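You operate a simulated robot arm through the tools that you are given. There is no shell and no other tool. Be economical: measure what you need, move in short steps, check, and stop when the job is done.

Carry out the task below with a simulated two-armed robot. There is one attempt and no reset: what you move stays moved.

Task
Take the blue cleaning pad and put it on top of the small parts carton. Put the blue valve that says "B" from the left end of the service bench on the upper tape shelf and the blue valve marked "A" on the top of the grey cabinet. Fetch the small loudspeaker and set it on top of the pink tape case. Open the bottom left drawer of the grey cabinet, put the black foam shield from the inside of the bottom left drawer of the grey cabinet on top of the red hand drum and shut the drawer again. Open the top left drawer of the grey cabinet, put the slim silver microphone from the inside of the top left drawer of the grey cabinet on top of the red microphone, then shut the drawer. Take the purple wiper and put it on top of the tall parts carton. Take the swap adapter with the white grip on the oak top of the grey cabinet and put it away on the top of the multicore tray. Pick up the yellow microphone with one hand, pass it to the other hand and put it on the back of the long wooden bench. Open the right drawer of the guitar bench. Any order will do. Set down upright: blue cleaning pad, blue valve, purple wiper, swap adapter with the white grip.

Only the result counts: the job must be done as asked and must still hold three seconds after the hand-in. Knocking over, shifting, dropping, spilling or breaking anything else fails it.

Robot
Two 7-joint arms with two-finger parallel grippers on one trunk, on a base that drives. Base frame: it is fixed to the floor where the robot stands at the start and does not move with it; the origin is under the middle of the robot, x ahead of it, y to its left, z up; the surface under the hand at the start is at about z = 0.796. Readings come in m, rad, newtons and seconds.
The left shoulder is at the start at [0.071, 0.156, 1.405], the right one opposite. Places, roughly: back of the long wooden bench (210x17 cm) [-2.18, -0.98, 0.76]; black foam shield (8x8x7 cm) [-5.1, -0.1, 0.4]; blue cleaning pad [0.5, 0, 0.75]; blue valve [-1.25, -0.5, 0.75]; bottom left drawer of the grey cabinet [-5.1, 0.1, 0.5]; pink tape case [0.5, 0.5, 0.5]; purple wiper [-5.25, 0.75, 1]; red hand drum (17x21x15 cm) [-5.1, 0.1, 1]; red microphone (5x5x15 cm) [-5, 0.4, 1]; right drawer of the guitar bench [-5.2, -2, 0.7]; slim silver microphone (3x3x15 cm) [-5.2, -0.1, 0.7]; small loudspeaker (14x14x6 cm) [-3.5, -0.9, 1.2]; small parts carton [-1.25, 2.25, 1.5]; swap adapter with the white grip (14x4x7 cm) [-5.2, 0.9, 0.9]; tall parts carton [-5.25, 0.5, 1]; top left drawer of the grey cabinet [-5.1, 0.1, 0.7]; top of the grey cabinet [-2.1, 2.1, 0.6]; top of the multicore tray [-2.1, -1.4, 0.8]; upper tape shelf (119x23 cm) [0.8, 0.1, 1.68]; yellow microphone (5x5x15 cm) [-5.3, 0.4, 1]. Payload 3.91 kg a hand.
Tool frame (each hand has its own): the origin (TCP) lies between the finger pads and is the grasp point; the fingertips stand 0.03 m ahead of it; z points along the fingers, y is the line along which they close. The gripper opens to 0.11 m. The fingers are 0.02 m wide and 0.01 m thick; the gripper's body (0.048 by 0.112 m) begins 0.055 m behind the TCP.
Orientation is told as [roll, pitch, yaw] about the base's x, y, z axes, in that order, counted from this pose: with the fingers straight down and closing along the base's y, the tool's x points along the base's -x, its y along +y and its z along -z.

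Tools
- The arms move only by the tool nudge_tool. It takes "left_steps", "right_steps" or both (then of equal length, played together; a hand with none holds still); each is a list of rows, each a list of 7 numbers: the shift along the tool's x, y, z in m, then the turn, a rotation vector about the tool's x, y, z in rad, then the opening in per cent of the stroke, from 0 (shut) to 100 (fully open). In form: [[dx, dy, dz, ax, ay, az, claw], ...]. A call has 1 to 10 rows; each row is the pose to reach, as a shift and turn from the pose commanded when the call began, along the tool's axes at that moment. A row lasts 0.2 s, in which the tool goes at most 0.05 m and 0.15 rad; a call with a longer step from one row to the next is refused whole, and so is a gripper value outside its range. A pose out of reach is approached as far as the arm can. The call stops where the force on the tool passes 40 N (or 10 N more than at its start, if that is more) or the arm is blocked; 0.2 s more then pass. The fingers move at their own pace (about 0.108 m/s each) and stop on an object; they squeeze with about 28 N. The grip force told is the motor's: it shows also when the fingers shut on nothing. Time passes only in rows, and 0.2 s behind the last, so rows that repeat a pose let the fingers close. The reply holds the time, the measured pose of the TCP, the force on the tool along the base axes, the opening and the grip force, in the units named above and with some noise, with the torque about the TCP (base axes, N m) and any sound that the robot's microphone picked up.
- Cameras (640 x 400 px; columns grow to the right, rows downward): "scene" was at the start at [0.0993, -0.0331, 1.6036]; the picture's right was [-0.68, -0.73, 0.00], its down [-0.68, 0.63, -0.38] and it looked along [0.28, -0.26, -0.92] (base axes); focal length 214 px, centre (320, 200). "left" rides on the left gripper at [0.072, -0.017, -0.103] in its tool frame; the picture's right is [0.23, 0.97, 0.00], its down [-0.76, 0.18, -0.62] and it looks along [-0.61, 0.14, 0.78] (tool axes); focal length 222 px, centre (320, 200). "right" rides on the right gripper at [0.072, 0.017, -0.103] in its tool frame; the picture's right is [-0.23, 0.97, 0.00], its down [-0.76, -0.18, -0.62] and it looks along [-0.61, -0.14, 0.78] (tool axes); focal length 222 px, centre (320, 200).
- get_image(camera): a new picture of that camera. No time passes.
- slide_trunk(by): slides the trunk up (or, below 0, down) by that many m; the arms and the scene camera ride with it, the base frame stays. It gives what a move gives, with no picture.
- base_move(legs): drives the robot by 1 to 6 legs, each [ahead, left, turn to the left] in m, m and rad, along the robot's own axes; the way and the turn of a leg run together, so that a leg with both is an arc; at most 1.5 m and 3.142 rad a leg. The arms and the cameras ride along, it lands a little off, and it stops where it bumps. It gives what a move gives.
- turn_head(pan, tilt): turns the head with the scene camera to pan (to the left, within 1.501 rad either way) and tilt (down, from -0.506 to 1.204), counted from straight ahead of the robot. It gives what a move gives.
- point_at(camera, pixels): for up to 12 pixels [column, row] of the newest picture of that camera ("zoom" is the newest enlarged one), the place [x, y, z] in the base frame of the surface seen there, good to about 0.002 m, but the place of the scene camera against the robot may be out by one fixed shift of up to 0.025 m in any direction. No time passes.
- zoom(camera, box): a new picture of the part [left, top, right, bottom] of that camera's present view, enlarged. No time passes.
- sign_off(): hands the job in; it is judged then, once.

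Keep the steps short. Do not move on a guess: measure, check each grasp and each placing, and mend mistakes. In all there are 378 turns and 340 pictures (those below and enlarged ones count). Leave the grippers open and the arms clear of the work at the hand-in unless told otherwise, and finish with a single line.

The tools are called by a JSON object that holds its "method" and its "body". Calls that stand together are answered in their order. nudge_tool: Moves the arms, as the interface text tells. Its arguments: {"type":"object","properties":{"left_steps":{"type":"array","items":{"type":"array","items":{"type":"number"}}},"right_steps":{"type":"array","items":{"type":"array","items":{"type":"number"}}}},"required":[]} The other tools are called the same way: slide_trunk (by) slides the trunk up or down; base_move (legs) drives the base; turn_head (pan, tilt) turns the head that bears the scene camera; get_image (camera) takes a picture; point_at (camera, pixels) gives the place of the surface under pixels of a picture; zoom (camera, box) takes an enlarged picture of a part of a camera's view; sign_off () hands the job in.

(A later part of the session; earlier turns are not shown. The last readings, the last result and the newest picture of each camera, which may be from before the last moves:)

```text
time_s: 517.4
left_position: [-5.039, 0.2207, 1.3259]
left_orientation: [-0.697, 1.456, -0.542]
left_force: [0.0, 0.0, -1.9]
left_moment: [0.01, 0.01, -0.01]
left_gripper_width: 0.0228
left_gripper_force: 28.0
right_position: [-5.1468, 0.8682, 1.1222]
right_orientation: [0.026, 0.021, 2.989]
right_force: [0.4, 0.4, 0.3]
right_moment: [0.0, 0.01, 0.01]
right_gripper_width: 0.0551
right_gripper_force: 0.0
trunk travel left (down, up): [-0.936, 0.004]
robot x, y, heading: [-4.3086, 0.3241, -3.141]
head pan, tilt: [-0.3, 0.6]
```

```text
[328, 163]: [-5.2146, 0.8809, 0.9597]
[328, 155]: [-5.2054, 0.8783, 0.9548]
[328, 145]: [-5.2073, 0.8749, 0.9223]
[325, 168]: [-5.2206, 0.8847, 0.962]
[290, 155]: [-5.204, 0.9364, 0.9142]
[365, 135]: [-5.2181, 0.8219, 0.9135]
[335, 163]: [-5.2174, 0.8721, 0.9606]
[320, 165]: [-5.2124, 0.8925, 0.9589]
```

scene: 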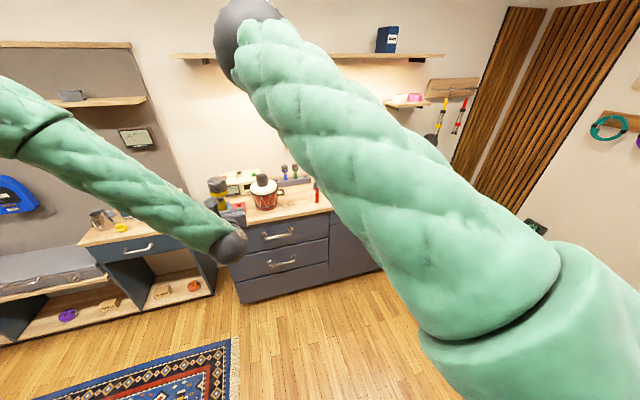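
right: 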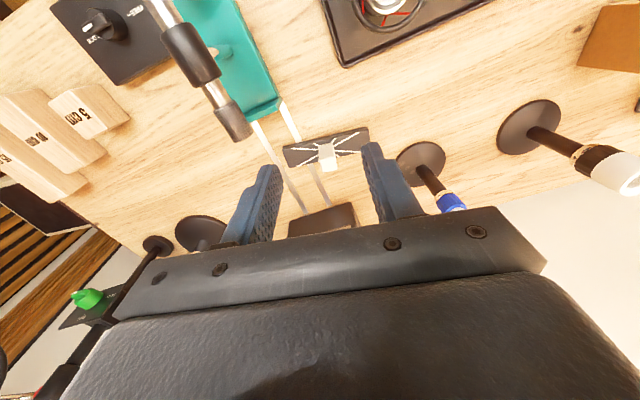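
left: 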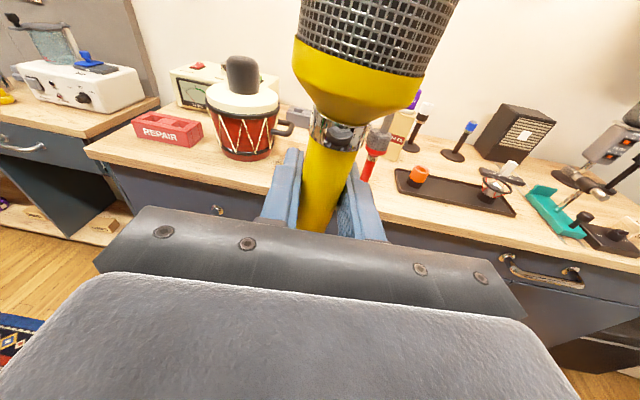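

{"method": "base_move", "body": {"legs": [[0.067, -0.014, 0]]}}

{"method": "nudge_tool", "body": {"right_steps": [[0, 0, 0.04, 0, 0, 0, 50], [0, 0, 0.08, 0, 0, 0, 50], [0, 0, 0.11, 0, 0, 0, 50]]}}

{"method": "get_image", "body": {"camera": "right"}}

```text
time_s: 518.4
left_position: [-5.0963, 0.235, 1.3307]
left_orientation: [-0.725, 1.461, -0.575]
left_force: [1.3, 0.7, -2.6]
left_moment: [-0.04, 0.01, -0.01]
left_gripper_width: 0.023
left_gripper_force: 27.6
right_position: [-5.205, 0.8836, 1.1282]
right_orientation: [0.028, 0.014, 2.986]
right_force: [1.2, -0.5, 0.6]
right_moment: [0.0, 0.04, -0.02]
right_gripper_width: 0.0551
right_gripper_force: 0.0
trunk travel left (down, up): [-0.936, 0.004]
robot x, y, heading: [-4.376, 0.3359, 3.135]
head pan, tilt: [-0.3, 0.6]
```

```text
time_s: 519.2
left_position: [-5.1087, 0.2364, 1.324]
left_orientation: [-0.687, 1.454, -0.535]
left_force: [-0.7, -0.8, -3.0]
left_moment: [-0.02, 0.05, 0.03]
left_gripper_width: 0.0227
left_gripper_force: 28.4
right_position: [-5.2117, 0.881, 1.0074]
right_orientation: [0.027, 0.025, 2.986]
right_force: [0.8, 0.1, -0.1]
right_moment: [0.0, -0.04, 0.03]
right_gripper_width: 0.0549
right_gripper_force: 0.0
trunk travel left (down, up): [-0.936, 0.004]
robot x, y, heading: [-4.3781, 0.3391, 3.142]
head pan, tilt: [-0.3, 0.6]
```

```text
117 pictures are left
```

right: 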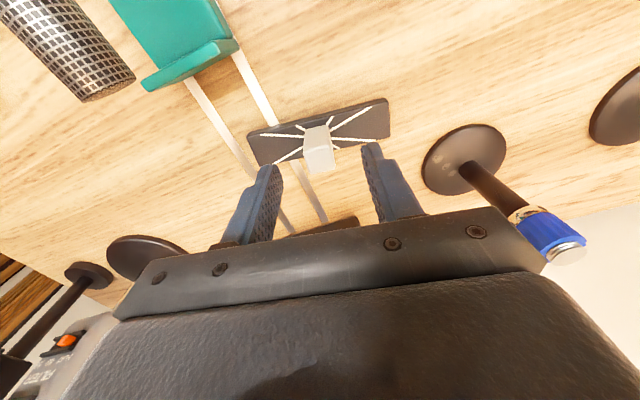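

{"method": "nudge_tool", "body": {"right_steps": [[0, 0, 0.03, 0, 0, 0, 50], [0, 0, 0.055, 0, 0, 0, 50], [0, 0, 0.055, 0, 0, 0, 30], [0, 0, 0.055, 0, 0, 0, 10], [0, 0, 0.055, 0, 0, 0, 10], [0, 0, 0.055, 0, 0, 0, 10]]}}

{"method": "get_image", "body": {"camera": "right"}}

```text
time_s: 520.6
left_position: [-5.1059, 0.2357, 1.3255]
left_orientation: [-0.689, 1.455, -0.536]
left_force: [0.9, -0.6, -2.5]
left_moment: [0.01, 0.02, 0.0]
left_gripper_width: 0.0228
left_gripper_force: 28.0
right_position: [-5.2125, 0.8783, 0.9545]
right_orientation: [0.026, 0.022, 2.986]
right_force: [-0.9, -0.6, 2.0]
right_moment: [0.18, -0.05, 0.08]
right_gripper_width: 0.0216
right_gripper_force: 27.9
trunk travel left (down, up): [-0.936, 0.004]
robot x, y, heading: [-4.3769, 0.3387, 3.136]
head pan, tilt: [-0.3, 0.6]
```

```text
116 pictures are left
```

right: 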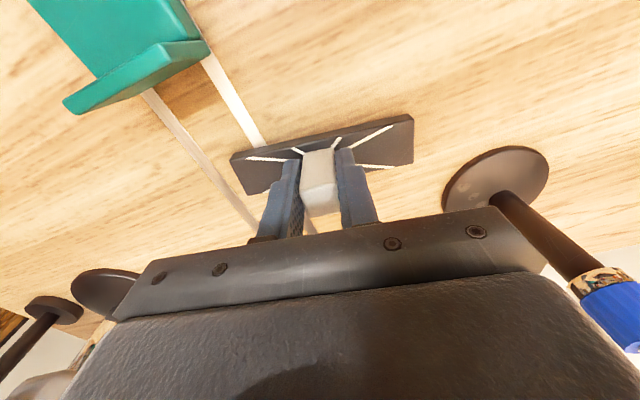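

Adapter gripped. Lift and back out.

{"method": "nudge_tool", "body": {"right_steps": [[0, 0, -0.03, 0, 0, 0, 10], [0, 0, -0.07, 0, 0, 0, 10], [0, 0, -0.11, 0, 0, 0, 10], [0, 0, -0.15, 0, 0, 0, 10], [0, 0, -0.19, 0, 0, 0, 10], [0, 0, -0.23, 0, 0, 0, 10]]}}

{"method": "get_image", "body": {"camera": "right"}}

{"method": "base_move", "body": {"legs": [[-0.4, 0, 0]]}}

{"method": "turn_head", "body": {"pan": -0.0, "tilt": 0.5}}

{"method": "get_image", "body": {"camera": "scene"}}

```text
time_s: 522.0
left_position: [-5.1062, 0.2361, 1.3248]
left_orientation: [-0.684, 1.456, -0.533]
left_force: [0.3, -0.1, -3.0]
left_moment: [-0.01, -0.01, 0.01]
left_gripper_width: 0.023
left_gripper_force: 27.8
right_position: [-5.2142, 0.8864, 1.1825]
right_orientation: [0.025, 0.024, 2.986]
right_force: [0.3, -0.7, -1.2]
right_moment: [-0.01, -0.03, 0.0]
right_gripper_width: 0.0217
right_gripper_force: 28.4
trunk travel left (down, up): [-0.936, 0.004]
robot x, y, heading: [-4.3761, 0.3367, 3.14]
head pan, tilt: [-0.3, 0.6]
```

```text
115 pictures are left
```

right: 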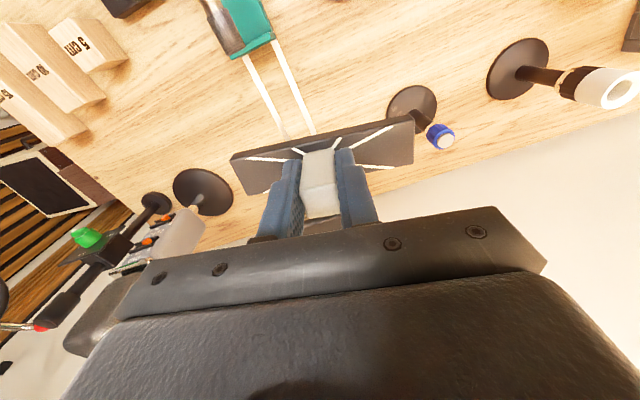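

```text
time_s: 524.5
left_position: [-4.7026, 0.2414, 1.3233]
left_orientation: [-0.687, 1.453, -0.546]
left_force: [0.4, 0.3, -3.1]
left_moment: [0.0, -0.01, -0.01]
left_gripper_width: 0.0227
left_gripper_force: 27.8
right_position: [-4.8026, 0.8942, 1.1824]
right_orientation: [0.026, 0.025, 2.976]
right_force: [0.0, 0.4, -1.1]
right_moment: [0.01, 0.0, -0.01]
right_gripper_width: 0.0214
right_gripper_force: 28.2
trunk travel left (down, up): [-0.936, 0.004]
robot x, y, heading: [-3.9714, 0.3332, 3.132]
head pan, tilt: [-0.3, 0.6]
```

```text
time_s: 525.3
left_position: [-4.7013, 0.2397, 1.3243]
left_orientation: [-0.693, 1.455, -0.554]
left_force: [0.8, -0.7, -3.3]
left_moment: [0.01, 0.02, -0.02]
left_gripper_width: 0.023
left_gripper_force: 28.2
right_position: [-4.8021, 0.8928, 1.1836]
right_orientation: [0.027, 0.024, 2.977]
right_force: [0.3, 0.0, -0.5]
right_moment: [0.0, 0.03, 0.01]
right_gripper_width: 0.0215
right_gripper_force: 27.7
trunk travel left (down, up): [-0.936, 0.004]
robot x, y, heading: [-3.969, 0.3358, 3.131]
head pan, tilt: [0.0, 0.499]
```

```text
114 pictures are left
```

scene: 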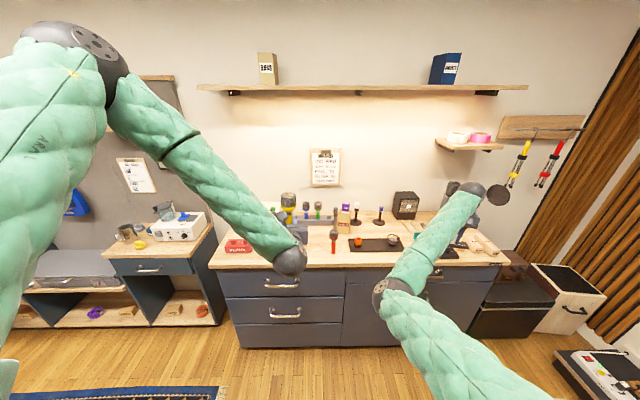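

Both items held. Drive down the aisle to the left, looking as I go.

{"method": "base_move", "body": {"legs": [[0.06, 0, 0], [0, 1.2, 0], [0, 1.2, 0]]}}

{"method": "turn_head", "body": {"pan": 1.5, "tilt": 0.4}}

{"method": "get_image", "body": {"camera": "scene"}}

```text
time_s: 537.8
left_position: [-4.8259, -2.1826, 1.3252]
left_orientation: [-0.691, 1.454, -0.561]
left_force: [0.3, -0.3, -3.6]
left_moment: [0.0, -0.01, -0.02]
left_gripper_width: 0.0231
left_gripper_force: 28.2
right_position: [-4.9204, -1.5266, 1.1831]
right_orientation: [0.026, 0.022, 2.966]
right_force: [-0.9, -0.2, -1.0]
right_moment: [0.0, 0.01, -0.03]
right_gripper_width: 0.0215
right_gripper_force: 27.4
trunk travel left (down, up): [-0.936, 0.004]
robot x, y, heading: [-4.0938, -2.095, 3.12]
head pan, tilt: [0.0, 0.499]
```

```text
time_s: 539.4
left_position: [-4.8265, -2.1823, 1.3235]
left_orientation: [-0.691, 1.454, -0.56]
left_force: [-0.3, -0.7, -2.4]
left_moment: [0.0, 0.0, -0.03]
left_gripper_width: 0.0231
left_gripper_force: 27.8
right_position: [-4.9207, -1.5294, 1.1826]
right_orientation: [0.026, 0.023, 2.964]
right_force: [0.5, 0.2, -1.3]
right_moment: [0.03, 0.0, 0.02]
right_gripper_width: 0.0217
right_gripper_force: 27.9
trunk travel left (down, up): [-0.936, 0.004]
robot x, y, heading: [-4.0926, -2.0958, 3.118]
head pan, tilt: [1.499, 0.4]
```

```text
113 pictures are left
```

scene: 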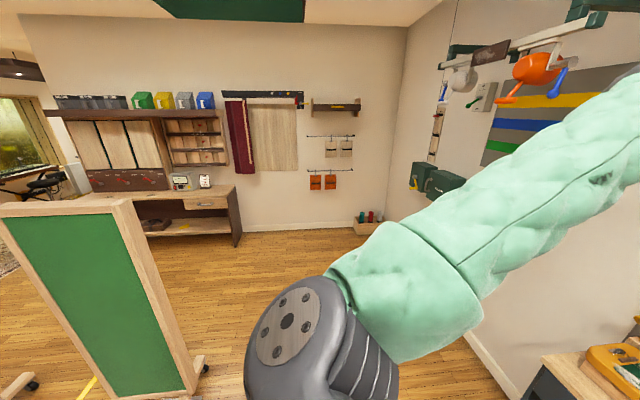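

{"method": "point_at", "body": {"camera": "scene", "pixels": [[205, 365], [150, 300], [60, 300], [20, 380], [200, 300], [230, 240]]}}

{"method": "base_move", "body": {"legs": [[0, 0, 0.9]]}}

{"method": "get_image", "body": {"camera": "scene"}}

```text
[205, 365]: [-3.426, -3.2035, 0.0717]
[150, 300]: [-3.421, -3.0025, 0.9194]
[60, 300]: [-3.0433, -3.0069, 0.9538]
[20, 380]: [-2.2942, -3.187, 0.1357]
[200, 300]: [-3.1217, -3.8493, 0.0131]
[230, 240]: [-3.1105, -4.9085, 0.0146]
```

```text
time_s: 542.1
left_position: [-4.4823, -2.7223, 1.3247]
left_orientation: [-0.69, 1.452, 0.337]
left_force: [0.2, -1.0, -2.1]
left_moment: [0.0, 0.01, 0.01]
left_gripper_width: 0.0233
left_gripper_force: 28.1
right_position: [-5.052, -2.3886, 1.1836]
right_orientation: [0.025, 0.024, -2.417]
right_force: [0.1, -0.5, -1.3]
right_moment: [-0.01, -0.01, 0.03]
right_gripper_width: 0.0211
right_gripper_force: 27.6
trunk travel left (down, up): [-0.936, 0.004]
robot x, y, heading: [-4.0946, -2.0956, -2.267]
head pan, tilt: [1.499, 0.4]
```

```text
112 pictures are left
```

scene: 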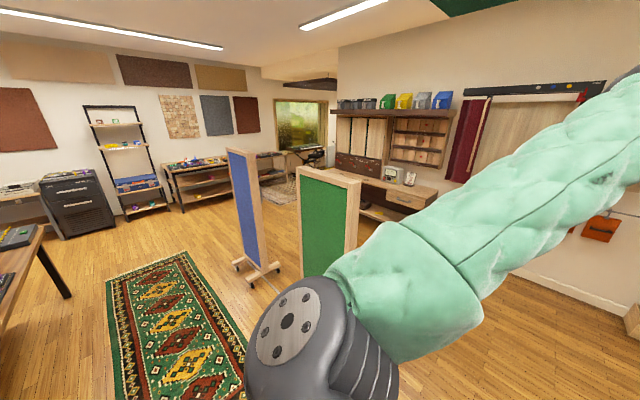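

{"method": "point_at", "body": {"camera": "scene", "pixels": [[38, 232], [60, 292], [10, 240], [20, 330], [150, 300], [240, 340], [248, 280]]}}

{"method": "turn_head", "body": {"pan": 1.5, "tilt": 0.7}}

{"method": "base_move", "body": {"legs": [[0, 0, 0.5]]}}

{"method": "get_image", "body": {"camera": "scene"}}

```text
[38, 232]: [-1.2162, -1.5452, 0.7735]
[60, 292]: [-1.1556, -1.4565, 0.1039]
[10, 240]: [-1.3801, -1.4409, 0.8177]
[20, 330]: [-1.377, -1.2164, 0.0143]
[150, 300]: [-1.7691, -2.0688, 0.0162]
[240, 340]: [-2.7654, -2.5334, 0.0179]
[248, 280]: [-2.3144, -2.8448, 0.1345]
```

```text
time_s: 542.9
left_position: [-4.4811, -2.7231, 1.323]
left_orientation: [-0.688, 1.453, 0.341]
left_force: [-0.9, -0.6, -2.6]
left_moment: [-0.01, -0.02, -0.02]
left_gripper_width: 0.0233
left_gripper_force: 28.3
right_position: [-5.0519, -2.3901, 1.1826]
right_orientation: [0.026, 0.024, -2.42]
right_force: [-0.4, 0.6, -0.2]
right_moment: [0.02, 0.05, 0.0]
right_gripper_width: 0.0216
right_gripper_force: 28.1
trunk travel left (down, up): [-0.936, 0.004]
robot x, y, heading: [-4.0943, -2.0953, -2.264]
head pan, tilt: [1.499, 0.7]
```

```text
time_s: 544.8
left_position: [-4.1268, -2.8322, 1.3257]
left_orientation: [-0.693, 1.453, 0.848]
left_force: [-0.1, 0.0, -2.7]
left_moment: [-0.03, -0.01, 0.02]
left_gripper_width: 0.023
left_gripper_force: 28.4
right_position: [-4.7875, -2.8194, 1.1826]
right_orientation: [0.026, 0.022, -1.909]
right_force: [-0.1, 0.7, -0.4]
right_moment: [-0.03, -0.01, -0.02]
right_gripper_width: 0.0214
right_gripper_force: 28.5
trunk travel left (down, up): [-0.936, 0.004]
robot x, y, heading: [-4.0957, -2.0916, -1.757]
head pan, tilt: [1.499, 0.7]
```

```text
111 pictures are left
```

scene: 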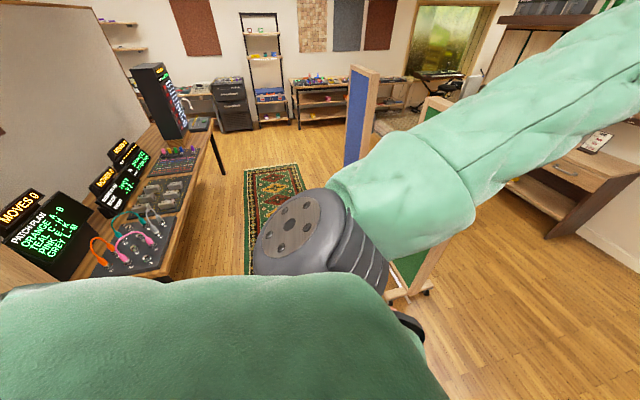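

I retract the right hand somewhat, then turn right (over the already proven free side) to face +y.

{"method": "nudge_tool", "body": {"right_steps": [[0.04, 0, 0, 0, 0, 0, 10], [0.08, 0, 0, 0, 0, 0, 10], [0.12, 0, 0, 0, 0, 0, 10], [0.16, 0, 0, 0, 0, 0, 10]]}}

{"method": "base_move", "body": {"legs": [[0, 0, -1.4], [0, 0, -1.55]]}}

{"method": "turn_head", "body": {"pan": -0.9, "tilt": 0.5}}

{"method": "get_image", "body": {"camera": "scene"}}

```text
time_s: 545.8
left_position: [-4.1268, -2.8304, 1.3255]
left_orientation: [-0.689, 1.456, 0.848]
left_force: [0.2, 0.1, -3.1]
left_moment: [0.03, 0.0, 0.0]
left_gripper_width: 0.0231
left_gripper_force: 27.7
right_position: [-4.7342, -2.6661, 1.1856]
right_orientation: [0.025, 0.022, -1.909]
right_force: [-0.7, -0.1, -0.8]
right_moment: [-0.01, -0.04, 0.02]
right_gripper_width: 0.0215
right_gripper_force: 28.4
trunk travel left (down, up): [-0.936, 0.004]
robot x, y, heading: [-4.0937, -2.0968, -1.753]
head pan, tilt: [1.499, 0.7]
```

```text
time_s: 553.2
left_position: [-4.2529, -1.3752, 1.3246]
left_orientation: [-0.689, 1.454, -2.031]
left_force: [0.4, 0.7, -2.6]
left_moment: [0.0, 0.0, -0.01]
left_gripper_width: 0.0231
left_gripper_force: 28.2
right_position: [-3.624, -1.3795, 1.1854]
right_orientation: [0.024, 0.022, 1.492]
right_force: [-0.5, -0.1, -1.5]
right_moment: [0.0, -0.02, 0.01]
right_gripper_width: 0.0214
right_gripper_force: 28.2
trunk travel left (down, up): [-0.936, 0.004]
robot x, y, heading: [-4.0977, -2.096, 1.646]
head pan, tilt: [1.499, 0.7]
```

```text
time_s: 555.4
left_position: [-4.253, -1.3752, 1.3253]
left_orientation: [-0.69, 1.454, -2.032]
left_force: [-0.1, 0.5, -2.5]
left_moment: [0.0, -0.03, -0.01]
left_gripper_width: 0.023
left_gripper_force: 28.0
right_position: [-3.6225, -1.3785, 1.1847]
right_orientation: [0.025, 0.024, 1.492]
right_force: [0.0, 0.0, -1.3]
right_moment: [-0.01, 0.01, 0.02]
right_gripper_width: 0.0213
right_gripper_force: 27.5
trunk travel left (down, up): [-0.936, 0.004]
robot x, y, heading: [-4.0915, -2.0964, 1.647]
head pan, tilt: [-0.901, 0.499]
```

```text
110 pictures are left
```

scene: 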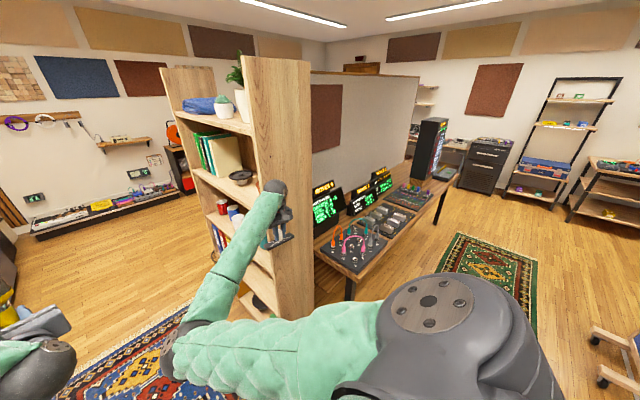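

{"method": "point_at", "body": {"camera": "scene", "pixels": [[285, 270], [255, 200], [310, 300], [350, 275], [440, 200], [415, 220], [350, 235], [240, 178], [430, 180], [390, 230], [330, 210], [600, 370]]}}

{"method": "zoom", "body": {"camera": "scene", "box": [300, 100, 480, 290]}}

```text
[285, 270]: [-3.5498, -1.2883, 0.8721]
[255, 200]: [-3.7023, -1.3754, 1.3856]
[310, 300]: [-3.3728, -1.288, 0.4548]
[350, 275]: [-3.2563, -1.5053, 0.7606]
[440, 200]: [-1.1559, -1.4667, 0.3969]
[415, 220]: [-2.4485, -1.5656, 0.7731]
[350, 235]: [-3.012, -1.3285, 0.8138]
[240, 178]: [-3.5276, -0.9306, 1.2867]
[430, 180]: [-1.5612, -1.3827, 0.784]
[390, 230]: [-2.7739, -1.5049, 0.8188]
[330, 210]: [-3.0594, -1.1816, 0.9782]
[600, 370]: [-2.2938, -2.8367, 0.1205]
```

```text
2.11 times, centred on (390, 195) of scene
```

zoom: 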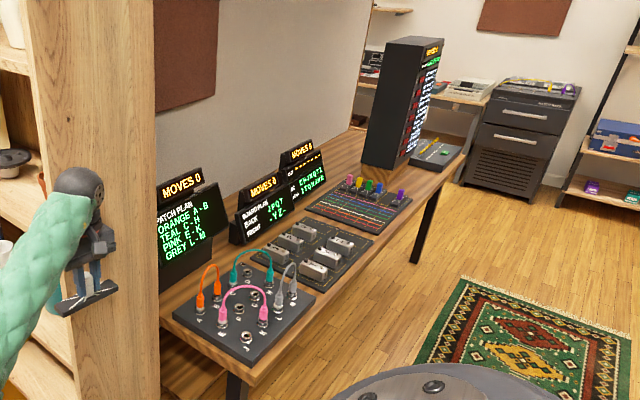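

{"method": "point_at", "body": {"camera": "zoom", "pixels": [[360, 208], [310, 250], [375, 190], [330, 215], [395, 215], [440, 152], [395, 100], [300, 160], [280, 150], [245, 205], [355, 150], [430, 155]]}}

```text
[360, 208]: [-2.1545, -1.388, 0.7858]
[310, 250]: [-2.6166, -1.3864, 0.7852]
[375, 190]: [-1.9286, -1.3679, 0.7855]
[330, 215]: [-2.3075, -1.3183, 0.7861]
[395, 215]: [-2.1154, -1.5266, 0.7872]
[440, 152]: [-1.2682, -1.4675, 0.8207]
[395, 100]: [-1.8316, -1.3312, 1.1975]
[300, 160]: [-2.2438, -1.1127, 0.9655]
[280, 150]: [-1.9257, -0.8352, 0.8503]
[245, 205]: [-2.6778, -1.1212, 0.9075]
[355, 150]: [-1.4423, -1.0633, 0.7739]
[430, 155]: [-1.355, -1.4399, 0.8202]
```

The bench and multicore tray (rainbow panel, centre ≈[-2.15,-1.39,0.786]) are seen. I straighten the heading, back up to y≈-2.35 and drive right along the bench.

{"method": "base_move", "body": {"legs": [[0, 0, -0.075], [-0.25, 0, 0]]}}

{"method": "base_move", "body": {"legs": [[0, -1.35, 0]]}}

{"method": "turn_head", "body": {"pan": -0.4, "tilt": 0.5}}

{"method": "get_image", "body": {"camera": "scene"}}

```text
time_s: 557.7
left_position: [-4.1966, -1.6177, 1.3239]
left_orientation: [-0.691, 1.454, -2.107]
left_force: [0.4, -0.1, -2.6]
left_moment: [-0.01, 0.04, 0.02]
left_gripper_width: 0.023
left_gripper_force: 27.9
right_position: [-3.5708, -1.6694, 1.1837]
right_orientation: [0.027, 0.025, 1.416]
right_force: [0.9, 0.4, -1.1]
right_moment: [-0.02, 0.0, 0.01]
right_gripper_width: 0.0215
right_gripper_force: 27.8
trunk travel left (down, up): [-0.936, 0.004]
robot x, y, heading: [-4.0961, -2.351, 1.571]
head pan, tilt: [-0.901, 0.499]
```

```text
time_s: 564.6
left_position: [-2.8207, -1.6236, 1.3257]
left_orientation: [-0.688, 1.454, -2.113]
left_force: [0.2, 0.3, -2.8]
left_moment: [0.02, 0.01, 0.01]
left_gripper_width: 0.0228
left_gripper_force: 28.0
right_position: [-2.1935, -1.6763, 1.1855]
right_orientation: [0.027, 0.022, 1.412]
right_force: [0.0, 0.0, -0.3]
right_moment: [-0.01, -0.01, -0.01]
right_gripper_width: 0.0215
right_gripper_force: 28.0
trunk travel left (down, up): [-0.936, 0.004]
robot x, y, heading: [-2.723, -2.352, 1.568]
head pan, tilt: [-0.901, 0.499]
```

```text
time_s: 565.5
left_position: [-2.8198, -1.6238, 1.3248]
left_orientation: [-0.688, 1.453, -2.114]
left_force: [-0.7, -0.2, -2.9]
left_moment: [-0.03, 0.0, -0.02]
left_gripper_width: 0.023
left_gripper_force: 28.3
right_position: [-2.1922, -1.6776, 1.1853]
right_orientation: [0.028, 0.024, 1.412]
right_force: [-0.2, 0.7, -0.3]
right_moment: [-0.03, -0.01, 0.0]
right_gripper_width: 0.0213
right_gripper_force: 28.4
trunk travel left (down, up): [-0.936, 0.004]
robot x, y, heading: [-2.7185, -2.353, 1.568]
head pan, tilt: [-0.4, 0.499]
```

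```text
108 pictures are left
```

scene: 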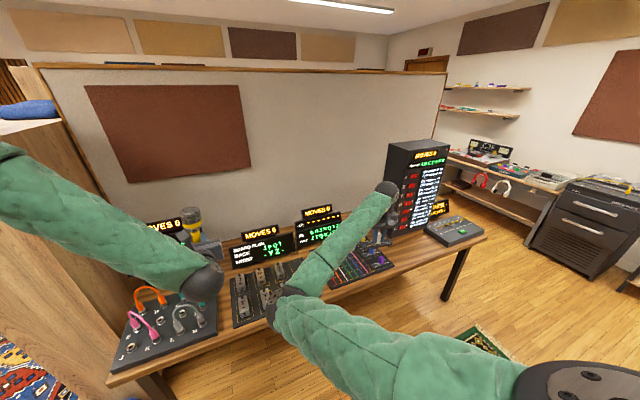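

{"method": "zoom", "body": {"camera": "scene", "box": [170, 180, 450, 340]}}

{"method": "get_image", "body": {"camera": "left"}}

```text
2.29 times, centred on (310, 260) of scene
```

zoom: 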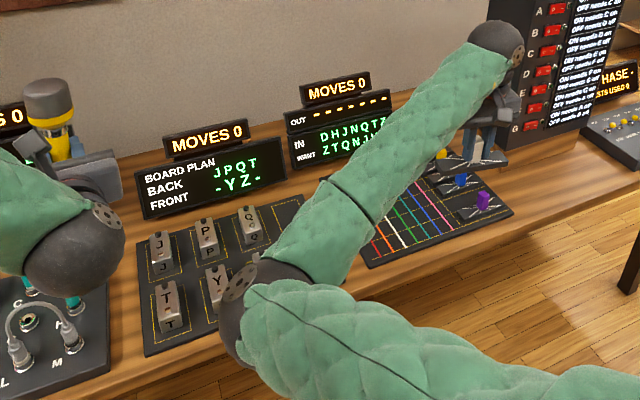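

```text
106 pictures are left
```

left: 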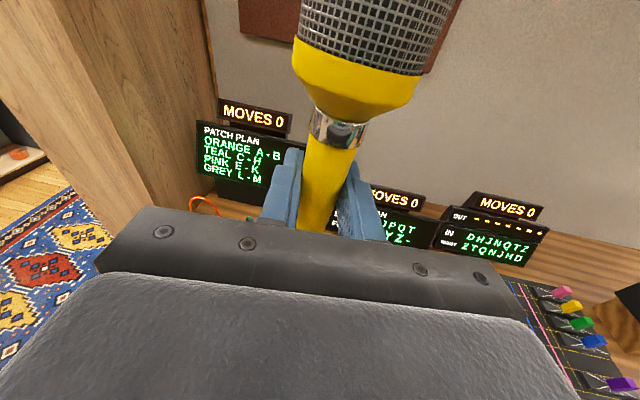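

{"method": "base_move", "body": {"legs": [[0.26, 0, 0]]}}

{"method": "get_image", "body": {"camera": "right"}}

```text
time_s: 567.4
left_position: [-2.8164, -1.3641, 1.3262]
left_orientation: [-0.691, 1.455, -2.12]
left_force: [0.5, -0.1, -2.4]
left_moment: [-0.03, 0.02, 0.04]
left_gripper_width: 0.0229
left_gripper_force: 27.8
right_position: [-2.1896, -1.4193, 1.1858]
right_orientation: [0.026, 0.024, 1.409]
right_force: [0.6, -0.6, -1.0]
right_moment: [-0.02, -0.01, -0.02]
right_gripper_width: 0.0217
right_gripper_force: 27.9
trunk travel left (down, up): [-0.936, 0.004]
robot x, y, heading: [-2.7141, -2.0896, 1.566]
head pan, tilt: [-0.4, 0.499]
```

```text
105 pictures are left
```

right: 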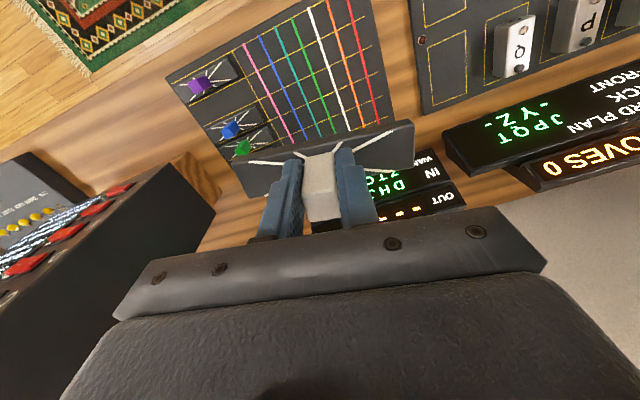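

{"method": "point_at", "body": {"camera": "right", "pixels": [[315, 70], [170, 82], [300, 8], [365, 10], [390, 110], [260, 60], [350, 115], [240, 50], [228, 125], [240, 95], [280, 130]]}}

```text
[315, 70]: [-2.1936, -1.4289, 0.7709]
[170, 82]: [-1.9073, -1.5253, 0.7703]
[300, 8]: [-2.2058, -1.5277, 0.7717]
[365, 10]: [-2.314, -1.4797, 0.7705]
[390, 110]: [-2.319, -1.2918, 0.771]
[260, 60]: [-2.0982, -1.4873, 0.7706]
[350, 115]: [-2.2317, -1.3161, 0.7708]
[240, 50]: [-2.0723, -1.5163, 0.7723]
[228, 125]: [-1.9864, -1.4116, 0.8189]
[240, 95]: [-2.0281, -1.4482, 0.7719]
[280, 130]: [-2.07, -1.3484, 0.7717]
```

Free lines area of the tray around [-2.21,-1.41], top z 0.771. Shift 2.5 cm left and lower with arm then trunk.

{"method": "base_move", "body": {"legs": [[0, 0.025, 0]]}}

{"method": "nudge_tool", "body": {"right_steps": [[0, 0, 0.04, 0, 0, 0, 10], [0, 0, 0.08, 0, 0, 0, 10], [0, 0, 0.12, 0, 0, 0, 10], [0, 0, 0.16, 0, 0, 0, 10], [0, 0, 0.2, 0, 0, 0, 10], [0, 0, 0.24, 0, 0, 0, 10], [0, 0, 0.28, 0, 0, 0, 10]]}}

{"method": "get_image", "body": {"camera": "right"}}

```text
time_s: 568.2
left_position: [-2.8333, -1.3613, 1.3253]
left_orientation: [-0.721, 1.451, -2.15]
left_force: [1.0, 0.3, -4.0]
left_moment: [-0.01, 0.04, 0.09]
left_gripper_width: 0.023
left_gripper_force: 28.1
right_position: [-2.207, -1.4188, 1.1821]
right_orientation: [0.031, 0.024, 1.408]
right_force: [0.1, 0.4, -0.8]
right_moment: [0.02, 0.06, -0.02]
right_gripper_width: 0.0216
right_gripper_force: 27.7
trunk travel left (down, up): [-0.936, 0.004]
robot x, y, heading: [-2.7467, -2.0958, 1.561]
head pan, tilt: [-0.4, 0.499]
```

```text
time_s: 569.8
left_position: [-2.8393, -1.3626, 1.3254]
left_orientation: [-0.695, 1.454, -2.124]
left_force: [-0.4, 0.4, -2.7]
left_moment: [-0.01, -0.02, -0.01]
left_gripper_width: 0.0234
left_gripper_force: 28.0
right_position: [-2.2203, -1.4256, 0.9056]
right_orientation: [0.028, 0.025, 1.408]
right_force: [-0.1, 0.3, -0.9]
right_moment: [0.04, 0.01, -0.01]
right_gripper_width: 0.0213
right_gripper_force: 28.0
trunk travel left (down, up): [-0.936, 0.004]
robot x, y, heading: [-2.7422, -2.0926, 1.559]
head pan, tilt: [-0.4, 0.499]
```

```text
104 pictures are left
```

right: 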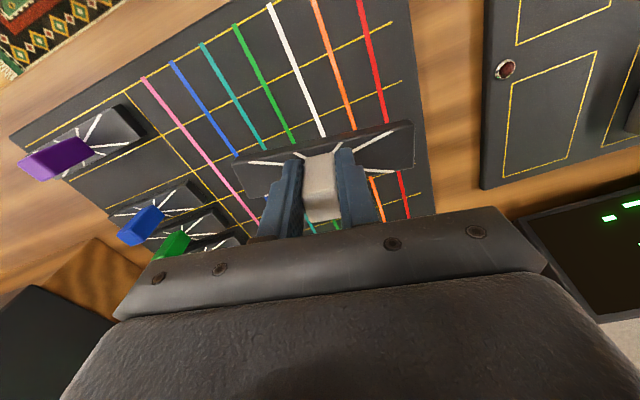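

{"method": "nudge_tool", "body": {"right_steps": [[0, 0, 0.035, 0, 0, 0, 10], [0, 0, 0.065, 0, 0, 0, 10], [0, 0, 0.075, 0, 0, 0, 10], [0, 0, 0.079, 0, 0, 0, 10]]}}

{"method": "get_image", "body": {"camera": "right"}}

```text
time_s: 570.8
left_position: [-2.8405, -1.3635, 1.3257]
left_orientation: [-0.691, 1.456, -2.117]
left_force: [0.2, -0.4, -3.5]
left_moment: [-0.02, 0.01, 0.01]
left_gripper_width: 0.023
left_gripper_force: 27.9
right_position: [-2.2243, -1.4261, 0.8253]
right_orientation: [0.027, 0.023, 1.407]
right_force: [-2.1, 0.8, 3.3]
right_moment: [-0.06, -0.26, 0.05]
right_gripper_width: 0.0214
right_gripper_force: 27.8
trunk travel left (down, up): [-0.936, 0.004]
robot x, y, heading: [-2.7419, -2.0948, 1.558]
head pan, tilt: [-0.4, 0.499]
```

```text
103 pictures are left
```

right: 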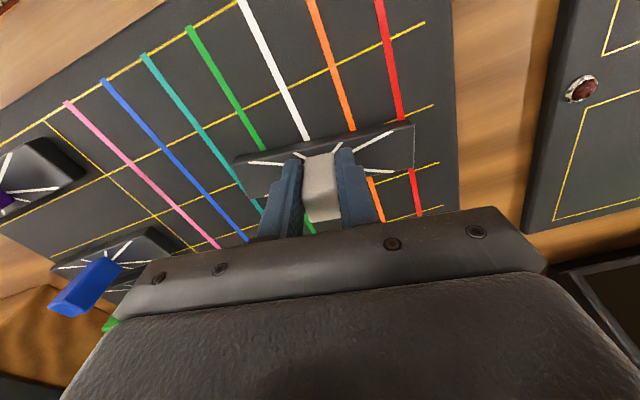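

{"method": "nudge_tool", "body": {"right_steps": [[0, 0, 0.001, 0, 0, 0, 10], [0, 0, 0.001, 0, 0, 0, 30], [0, 0, 0.001, 0, 0, 0, 45], [0, 0, 0.001, 0, 0, 0, 45], [0, 0, -0.03, 0, 0, 0, 45], [0, 0, -0.07, 0, 0, 0, 45], [0, 0, -0.11, 0, 0, 0, 45], [0, 0, -0.15, 0, 0, 0, 45], [0, 0, -0.19, 0, 0, 0, 45], [0, 0, -0.23, 0, 0, 0, 45]]}}

{"method": "get_image", "body": {"camera": "right"}}

```text
time_s: 573.0
left_position: [-2.8394, -1.3626, 1.3244]
left_orientation: [-0.686, 1.455, -2.114]
left_force: [0.1, 0.3, -2.7]
left_moment: [0.0, 0.01, 0.0]
left_gripper_width: 0.0231
left_gripper_force: 28.1
right_position: [-2.2159, -1.4214, 1.0541]
right_orientation: [0.028, 0.024, 1.405]
right_force: [0.3, -0.5, 0.5]
right_moment: [0.03, 0.0, 0.0]
right_gripper_width: 0.0497
right_gripper_force: 0.1
trunk travel left (down, up): [-0.936, 0.004]
robot x, y, heading: [-2.7453, -2.0909, 1.565]
head pan, tilt: [-0.4, 0.499]
```

```text
102 pictures are left
```

right: 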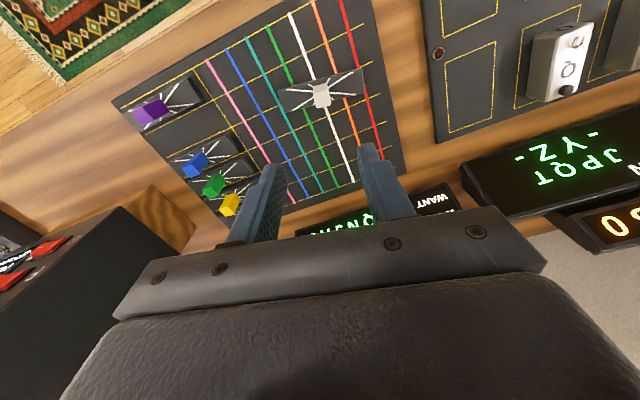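

Adapter stands on the tray. Now inspect the back strip of the bench for a free spot for the mic.

{"method": "turn_head", "body": {"pan": -0.3, "tilt": 0.65}}

{"method": "get_image", "body": {"camera": "scene"}}

```text
time_s: 573.7
left_position: [-2.8387, -1.3636, 1.3258]
left_orientation: [-0.698, 1.453, -2.124]
left_force: [0.5, 0.3, -1.9]
left_moment: [-0.01, 0.01, 0.02]
left_gripper_width: 0.0229
left_gripper_force: 27.8
right_position: [-2.2157, -1.4229, 1.0551]
right_orientation: [0.028, 0.024, 1.407]
right_force: [-0.6, -0.1, 0.8]
right_moment: [0.0, 0.02, 0.01]
right_gripper_width: 0.0494
right_gripper_force: 0.1
trunk travel left (down, up): [-0.936, 0.004]
robot x, y, heading: [-2.7413, -2.095, 1.561]
head pan, tilt: [-0.3, 0.649]
```

```text
101 pictures are left
```

scene: 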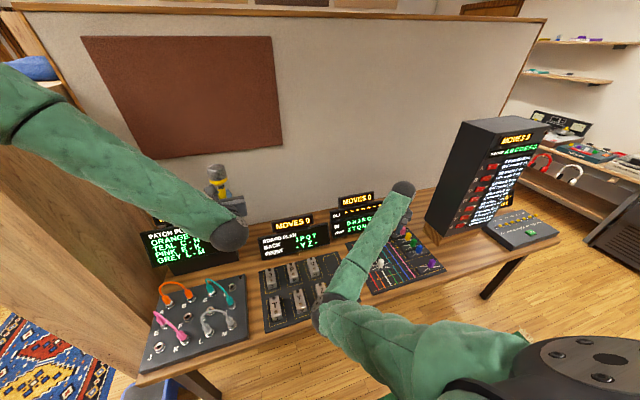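

{"method": "zoom", "body": {"camera": "scene", "box": [230, 170, 450, 270]}}

{"method": "point_at", "body": {"camera": "zoom", "pixels": [[60, 160], [265, 150], [290, 155], [140, 140], [110, 260], [280, 200], [560, 90], [540, 110], [345, 75], [170, 210], [30, 180], [590, 65]]}}

```text
2.91 times, centred on (340, 220) of scene
```

zoom: 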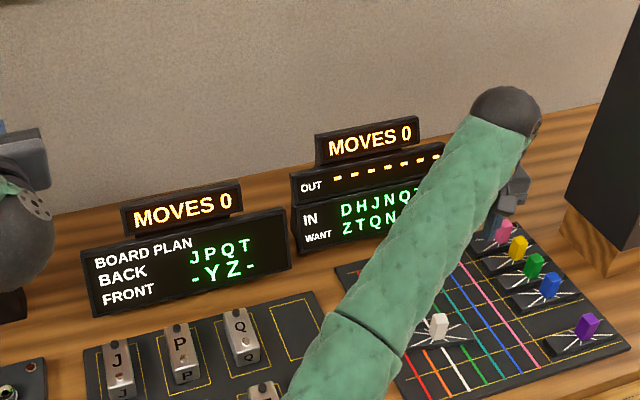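

```text
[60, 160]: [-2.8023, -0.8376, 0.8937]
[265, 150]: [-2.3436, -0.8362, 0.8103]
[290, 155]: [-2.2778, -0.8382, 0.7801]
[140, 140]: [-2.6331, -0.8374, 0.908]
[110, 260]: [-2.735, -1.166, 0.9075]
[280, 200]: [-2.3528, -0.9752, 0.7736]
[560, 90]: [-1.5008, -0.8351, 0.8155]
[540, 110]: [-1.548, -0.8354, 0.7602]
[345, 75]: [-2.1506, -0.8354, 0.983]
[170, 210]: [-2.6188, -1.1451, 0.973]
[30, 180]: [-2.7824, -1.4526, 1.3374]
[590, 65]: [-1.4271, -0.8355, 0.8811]
```

{"method": "point_at", "body": {"camera": "zoom", "pixels": [[555, 130], [560, 160], [575, 200], [545, 190], [590, 130], [440, 115], [318, 140], [420, 150], [300, 240], [290, 270], [310, 260]]}}

```text
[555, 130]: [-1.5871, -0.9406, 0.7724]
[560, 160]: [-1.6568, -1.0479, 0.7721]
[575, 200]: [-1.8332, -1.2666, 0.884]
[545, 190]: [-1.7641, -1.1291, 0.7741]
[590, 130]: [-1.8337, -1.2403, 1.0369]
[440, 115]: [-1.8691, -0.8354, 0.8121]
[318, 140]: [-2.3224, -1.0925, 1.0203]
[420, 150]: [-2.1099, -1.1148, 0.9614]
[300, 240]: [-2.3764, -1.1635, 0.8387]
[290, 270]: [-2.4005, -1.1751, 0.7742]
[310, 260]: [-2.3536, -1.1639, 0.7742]
```

I choose the spot around [-2.40,-0.99] on the back strip. Back off, then turn the left hand to point down with the mic lying sideways.

{"method": "base_move", "body": {"legs": [[-0.25, 0, 0]]}}

{"method": "nudge_tool", "body": {"left_steps": [[0, 0, 0, -0.0864, -0.0864, 0.0864, 15], [0, 0, 0, -0.1728, -0.1728, 0.1728, 15], [0, 0, 0, -0.2592, -0.2592, 0.2592, 15], [0, 0, 0, -0.3456, -0.3456, 0.3456, 15], [0, 0, 0, -0.432, -0.432, 0.432, 15], [0, 0, 0, -0.5184, -0.5184, 0.5184, 15], [0, 0, 0, -0.6048, -0.6048, 0.6048, 15], [0, 0, 0, -0.6912, -0.6912, 0.6912, 15], [0, 0, 0, -0.7776, -0.7776, 0.7776, 15], [0, 0, 0, -0.864, -0.864, 0.864, 15]]}}

{"method": "turn_head", "body": {"pan": 0.3, "tilt": 0.5}}

{"method": "get_image", "body": {"camera": "scene"}}

```text
time_s: 575.5
left_position: [-2.8427, -1.6235, 1.3246]
left_orientation: [-0.69, 1.454, -2.117]
left_force: [-0.3, 0.0, -3.0]
left_moment: [0.01, 0.0, 0.0]
left_gripper_width: 0.023
left_gripper_force: 27.7
right_position: [-2.2182, -1.6821, 1.0541]
right_orientation: [0.026, 0.024, 1.408]
right_force: [-0.7, -0.2, 0.5]
right_moment: [0.03, 0.0, 0.02]
right_gripper_width: 0.0495
right_gripper_force: 0.0
trunk travel left (down, up): [-0.936, 0.004]
robot x, y, heading: [-2.7465, -2.351, 1.565]
head pan, tilt: [-0.3, 0.649]
```

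```text
time_s: 577.8
left_position: [-2.8436, -1.6226, 1.3237]
left_orientation: [-0.227, 0.294, -2.682]
left_force: [-1.0, 0.6, -3.2]
left_moment: [-0.03, 0.05, -0.04]
left_gripper_width: 0.0229
left_gripper_force: 28.1
right_position: [-2.2181, -1.6821, 1.0539]
right_orientation: [0.026, 0.024, 1.408]
right_force: [-0.5, -0.3, 0.4]
right_moment: [-0.01, -0.01, 0.04]
right_gripper_width: 0.0493
right_gripper_force: 0.1
trunk travel left (down, up): [-0.936, 0.004]
robot x, y, heading: [-2.746, -2.3533, 1.563]
head pan, tilt: [-0.3, 0.649]
```

```text
time_s: 578.8
left_position: [-2.8418, -1.6231, 1.3233]
left_orientation: [-0.227, 0.297, -2.681]
left_force: [-0.7, 1.2, -2.6]
left_moment: [0.01, 0.01, 0.03]
left_gripper_width: 0.0231
left_gripper_force: 27.8
right_position: [-2.2184, -1.6828, 1.0547]
right_orientation: [0.027, 0.022, 1.408]
right_force: [1.3, -0.2, -0.4]
right_moment: [0.0, 0.02, 0.03]
right_gripper_width: 0.0496
right_gripper_force: 0.1
trunk travel left (down, up): [-0.936, 0.004]
robot x, y, heading: [-2.7454, -2.3564, 1.56]
head pan, tilt: [0.3, 0.499]
```

```text
99 pictures are left
```

scene: 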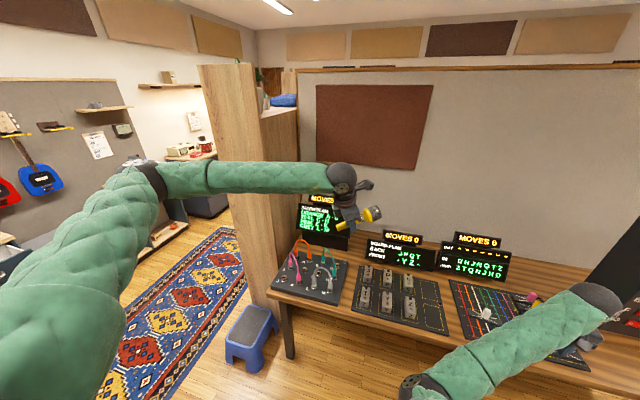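

Nearly there; finish the rotation so the hand points straight down and the mic lies along the bench.

{"method": "nudge_tool", "body": {"left_steps": [[0, 0, 0, -0.058, -0.048, 0.0976, 15], [0, 0, 0, -0.116, -0.096, 0.195, 15], [0, 0, 0, -0.173, -0.143, 0.293, 15], [0, 0, 0, -0.231, -0.191, 0.39, 15], [0, 0, 0, -0.289, -0.239, 0.488, 15]]}}

{"method": "get_image", "body": {"camera": "left"}}

```text
time_s: 580.0
left_position: [-2.8416, -1.6235, 1.324]
left_orientation: [0.004, 0.0, 3.14]
left_force: [0.4, -0.9, -2.0]
left_moment: [-0.04, 0.02, 0.0]
left_gripper_width: 0.0229
left_gripper_force: 27.9
right_position: [-2.2192, -1.682, 1.0546]
right_orientation: [0.028, 0.023, 1.409]
right_force: [-0.3, 0.0, 0.6]
right_moment: [0.02, 0.0, 0.01]
right_gripper_width: 0.0494
right_gripper_force: 0.1
trunk travel left (down, up): [-0.936, 0.004]
robot x, y, heading: [-2.7443, -2.357, 1.56]
head pan, tilt: [0.3, 0.499]
```

```text
98 pictures are left
```

left: 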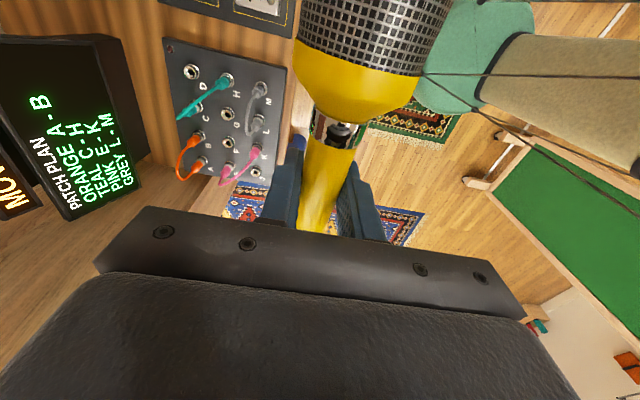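

{"method": "point_at", "body": {"camera": "left", "pixels": [[320, 200], [330, 160], [345, 100], [355, 60], [365, 20], [360, 90], [310, 225]]}}

{"method": "turn_head", "body": {"pan": 0.1, "tilt": 0.5}}

{"method": "zoom", "body": {"camera": "scene", "box": [220, 110, 360, 230]}}

```text
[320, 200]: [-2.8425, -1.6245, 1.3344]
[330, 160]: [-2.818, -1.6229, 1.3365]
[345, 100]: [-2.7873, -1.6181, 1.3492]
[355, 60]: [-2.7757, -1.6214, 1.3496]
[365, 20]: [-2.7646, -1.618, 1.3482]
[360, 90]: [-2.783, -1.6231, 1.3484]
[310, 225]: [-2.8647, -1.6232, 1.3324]
```

```text
time_s: 580.7
left_position: [-2.8427, -1.6244, 1.3245]
left_orientation: [-0.001, -0.002, -3.142]
left_force: [0.9, 0.1, -3.3]
left_moment: [-0.03, 0.04, -0.01]
left_gripper_width: 0.0229
left_gripper_force: 28.0
right_position: [-2.2181, -1.6833, 1.0553]
right_orientation: [0.027, 0.022, 1.408]
right_force: [-0.5, -0.8, 0.8]
right_moment: [0.0, 0.01, 0.02]
right_gripper_width: 0.0495
right_gripper_force: 0.0
trunk travel left (down, up): [-0.936, 0.004]
robot x, y, heading: [-2.7434, -2.3529, 1.567]
head pan, tilt: [0.099, 0.499]
```

```text
3.33 times, centred on (290, 170) of scene
```

zoom: 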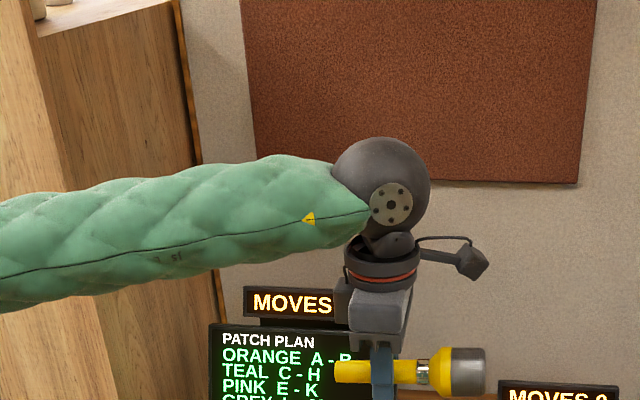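

The mic is level in the hand. Park the right hand to the side and back, clear of the tall tower on the bench.

{"method": "nudge_tool", "body": {"right_steps": [[0.02, -0.035, 0, 0, 0, 0, 45], [0.05, -0.07, 0, 0, 0, 0, 45], [0.09, -0.1, 0, 0, 0, 0, 45], [0.13, -0.13, 0, 0, 0, 0, 45], [0.17, -0.16, 0, 0, 0, 0, 45], [0.21, -0.19, 0, 0, 0, 0, 45], [0.25, -0.22, 0, 0, 0, 0, 45], [0.29, -0.25, 0, 0, 0, 0, 45], [0.33, -0.27, 0, 0, 0, 0, 45], [0.37, -0.28, 0, 0, 0, 0, 45]]}}

{"method": "turn_head", "body": {"pan": -0.6, "tilt": 0.5}}

{"method": "get_image", "body": {"camera": "scene"}}

```text
time_s: 582.9
left_position: [-2.8423, -1.6249, 1.326]
left_orientation: [0.0, -0.002, -3.141]
left_force: [-0.2, 0.3, -2.4]
left_moment: [0.01, 0.04, -0.01]
left_gripper_width: 0.0232
left_gripper_force: 28.2
right_position: [-1.9997, -2.0941, 1.0578]
right_orientation: [0.029, 0.024, 1.408]
right_force: [-0.9, 0.3, -0.5]
right_moment: [-0.01, -0.02, -0.02]
right_gripper_width: 0.0494
right_gripper_force: 0.0
trunk travel left (down, up): [-0.936, 0.004]
robot x, y, heading: [-2.7443, -2.3532, 1.564]
head pan, tilt: [0.099, 0.499]
```

```text
time_s: 584.0
left_position: [-2.8409, -1.626, 1.3259]
left_orientation: [0.0, -0.001, -3.141]
left_force: [0.7, -0.3, -1.4]
left_moment: [-0.05, 0.05, -0.01]
left_gripper_width: 0.0227
left_gripper_force: 28.0
right_position: [-1.9988, -2.0925, 1.0583]
right_orientation: [0.026, 0.022, 1.409]
right_force: [0.5, 0.0, 0.2]
right_moment: [0.04, -0.04, 0.0]
right_gripper_width: 0.0496
right_gripper_force: 0.0
trunk travel left (down, up): [-0.936, 0.004]
robot x, y, heading: [-2.7504, -2.3558, 1.565]
head pan, tilt: [-0.6, 0.499]
```

```text
96 pictures are left
```

scene: 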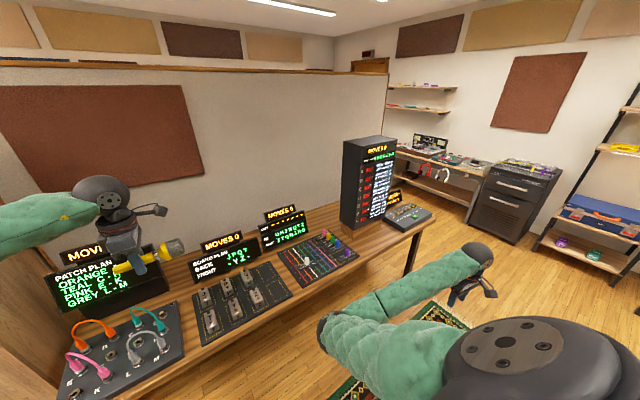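

{"method": "point_at", "body": {"camera": "scene", "pixels": [[325, 330], [370, 300], [365, 150], [400, 370], [290, 212]]}}

{"method": "base_move", "body": {"legs": [[0, -0.46, 0.005]]}}

{"method": "nudge_tool", "body": {"left_steps": [[0, -0.04, 0, 0, 0, 0, 15], [0, -0.08, 0, 0, 0, 0, 15], [0, -0.12, 0, 0, 0, 0, 15], [0, -0.16, 0, 0, 0, 0, 15]]}}

```text
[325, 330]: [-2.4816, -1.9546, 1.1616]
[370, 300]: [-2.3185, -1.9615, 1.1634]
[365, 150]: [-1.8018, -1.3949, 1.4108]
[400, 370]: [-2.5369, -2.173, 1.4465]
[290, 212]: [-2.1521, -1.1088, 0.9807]
```

```text
time_s: 586.7
left_position: [-2.3765, -1.6279, 1.3254]
left_orientation: [0.001, -0.003, 3.142]
left_force: [0.7, 0.4, -2.6]
left_moment: [0.0, 0.07, 0.0]
left_gripper_width: 0.0231
left_gripper_force: 27.8
right_position: [-1.5342, -2.0981, 1.0587]
right_orientation: [0.028, 0.024, 1.406]
right_force: [-0.6, -0.4, -1.1]
right_moment: [0.02, 0.02, 0.0]
right_gripper_width: 0.0496
right_gripper_force: 0.1
trunk travel left (down, up): [-0.936, 0.004]
robot x, y, heading: [-2.2804, -2.3566, 1.556]
head pan, tilt: [-0.6, 0.499]
```

```text
time_s: 587.7
left_position: [-2.3771, -1.4653, 1.3259]
left_orientation: [0.004, -0.001, 3.141]
left_force: [-0.2, -0.1, -3.3]
left_moment: [-0.04, 0.02, -0.02]
left_gripper_width: 0.0228
left_gripper_force: 27.5
right_position: [-1.5336, -2.0987, 1.0574]
right_orientation: [0.03, 0.024, 1.405]
right_force: [0.0, 0.6, 0.5]
right_moment: [0.02, 0.01, 0.01]
right_gripper_width: 0.0496
right_gripper_force: 0.1
trunk travel left (down, up): [-0.936, 0.004]
robot x, y, heading: [-2.2797, -2.3591, 1.561]
head pan, tilt: [-0.6, 0.499]
```

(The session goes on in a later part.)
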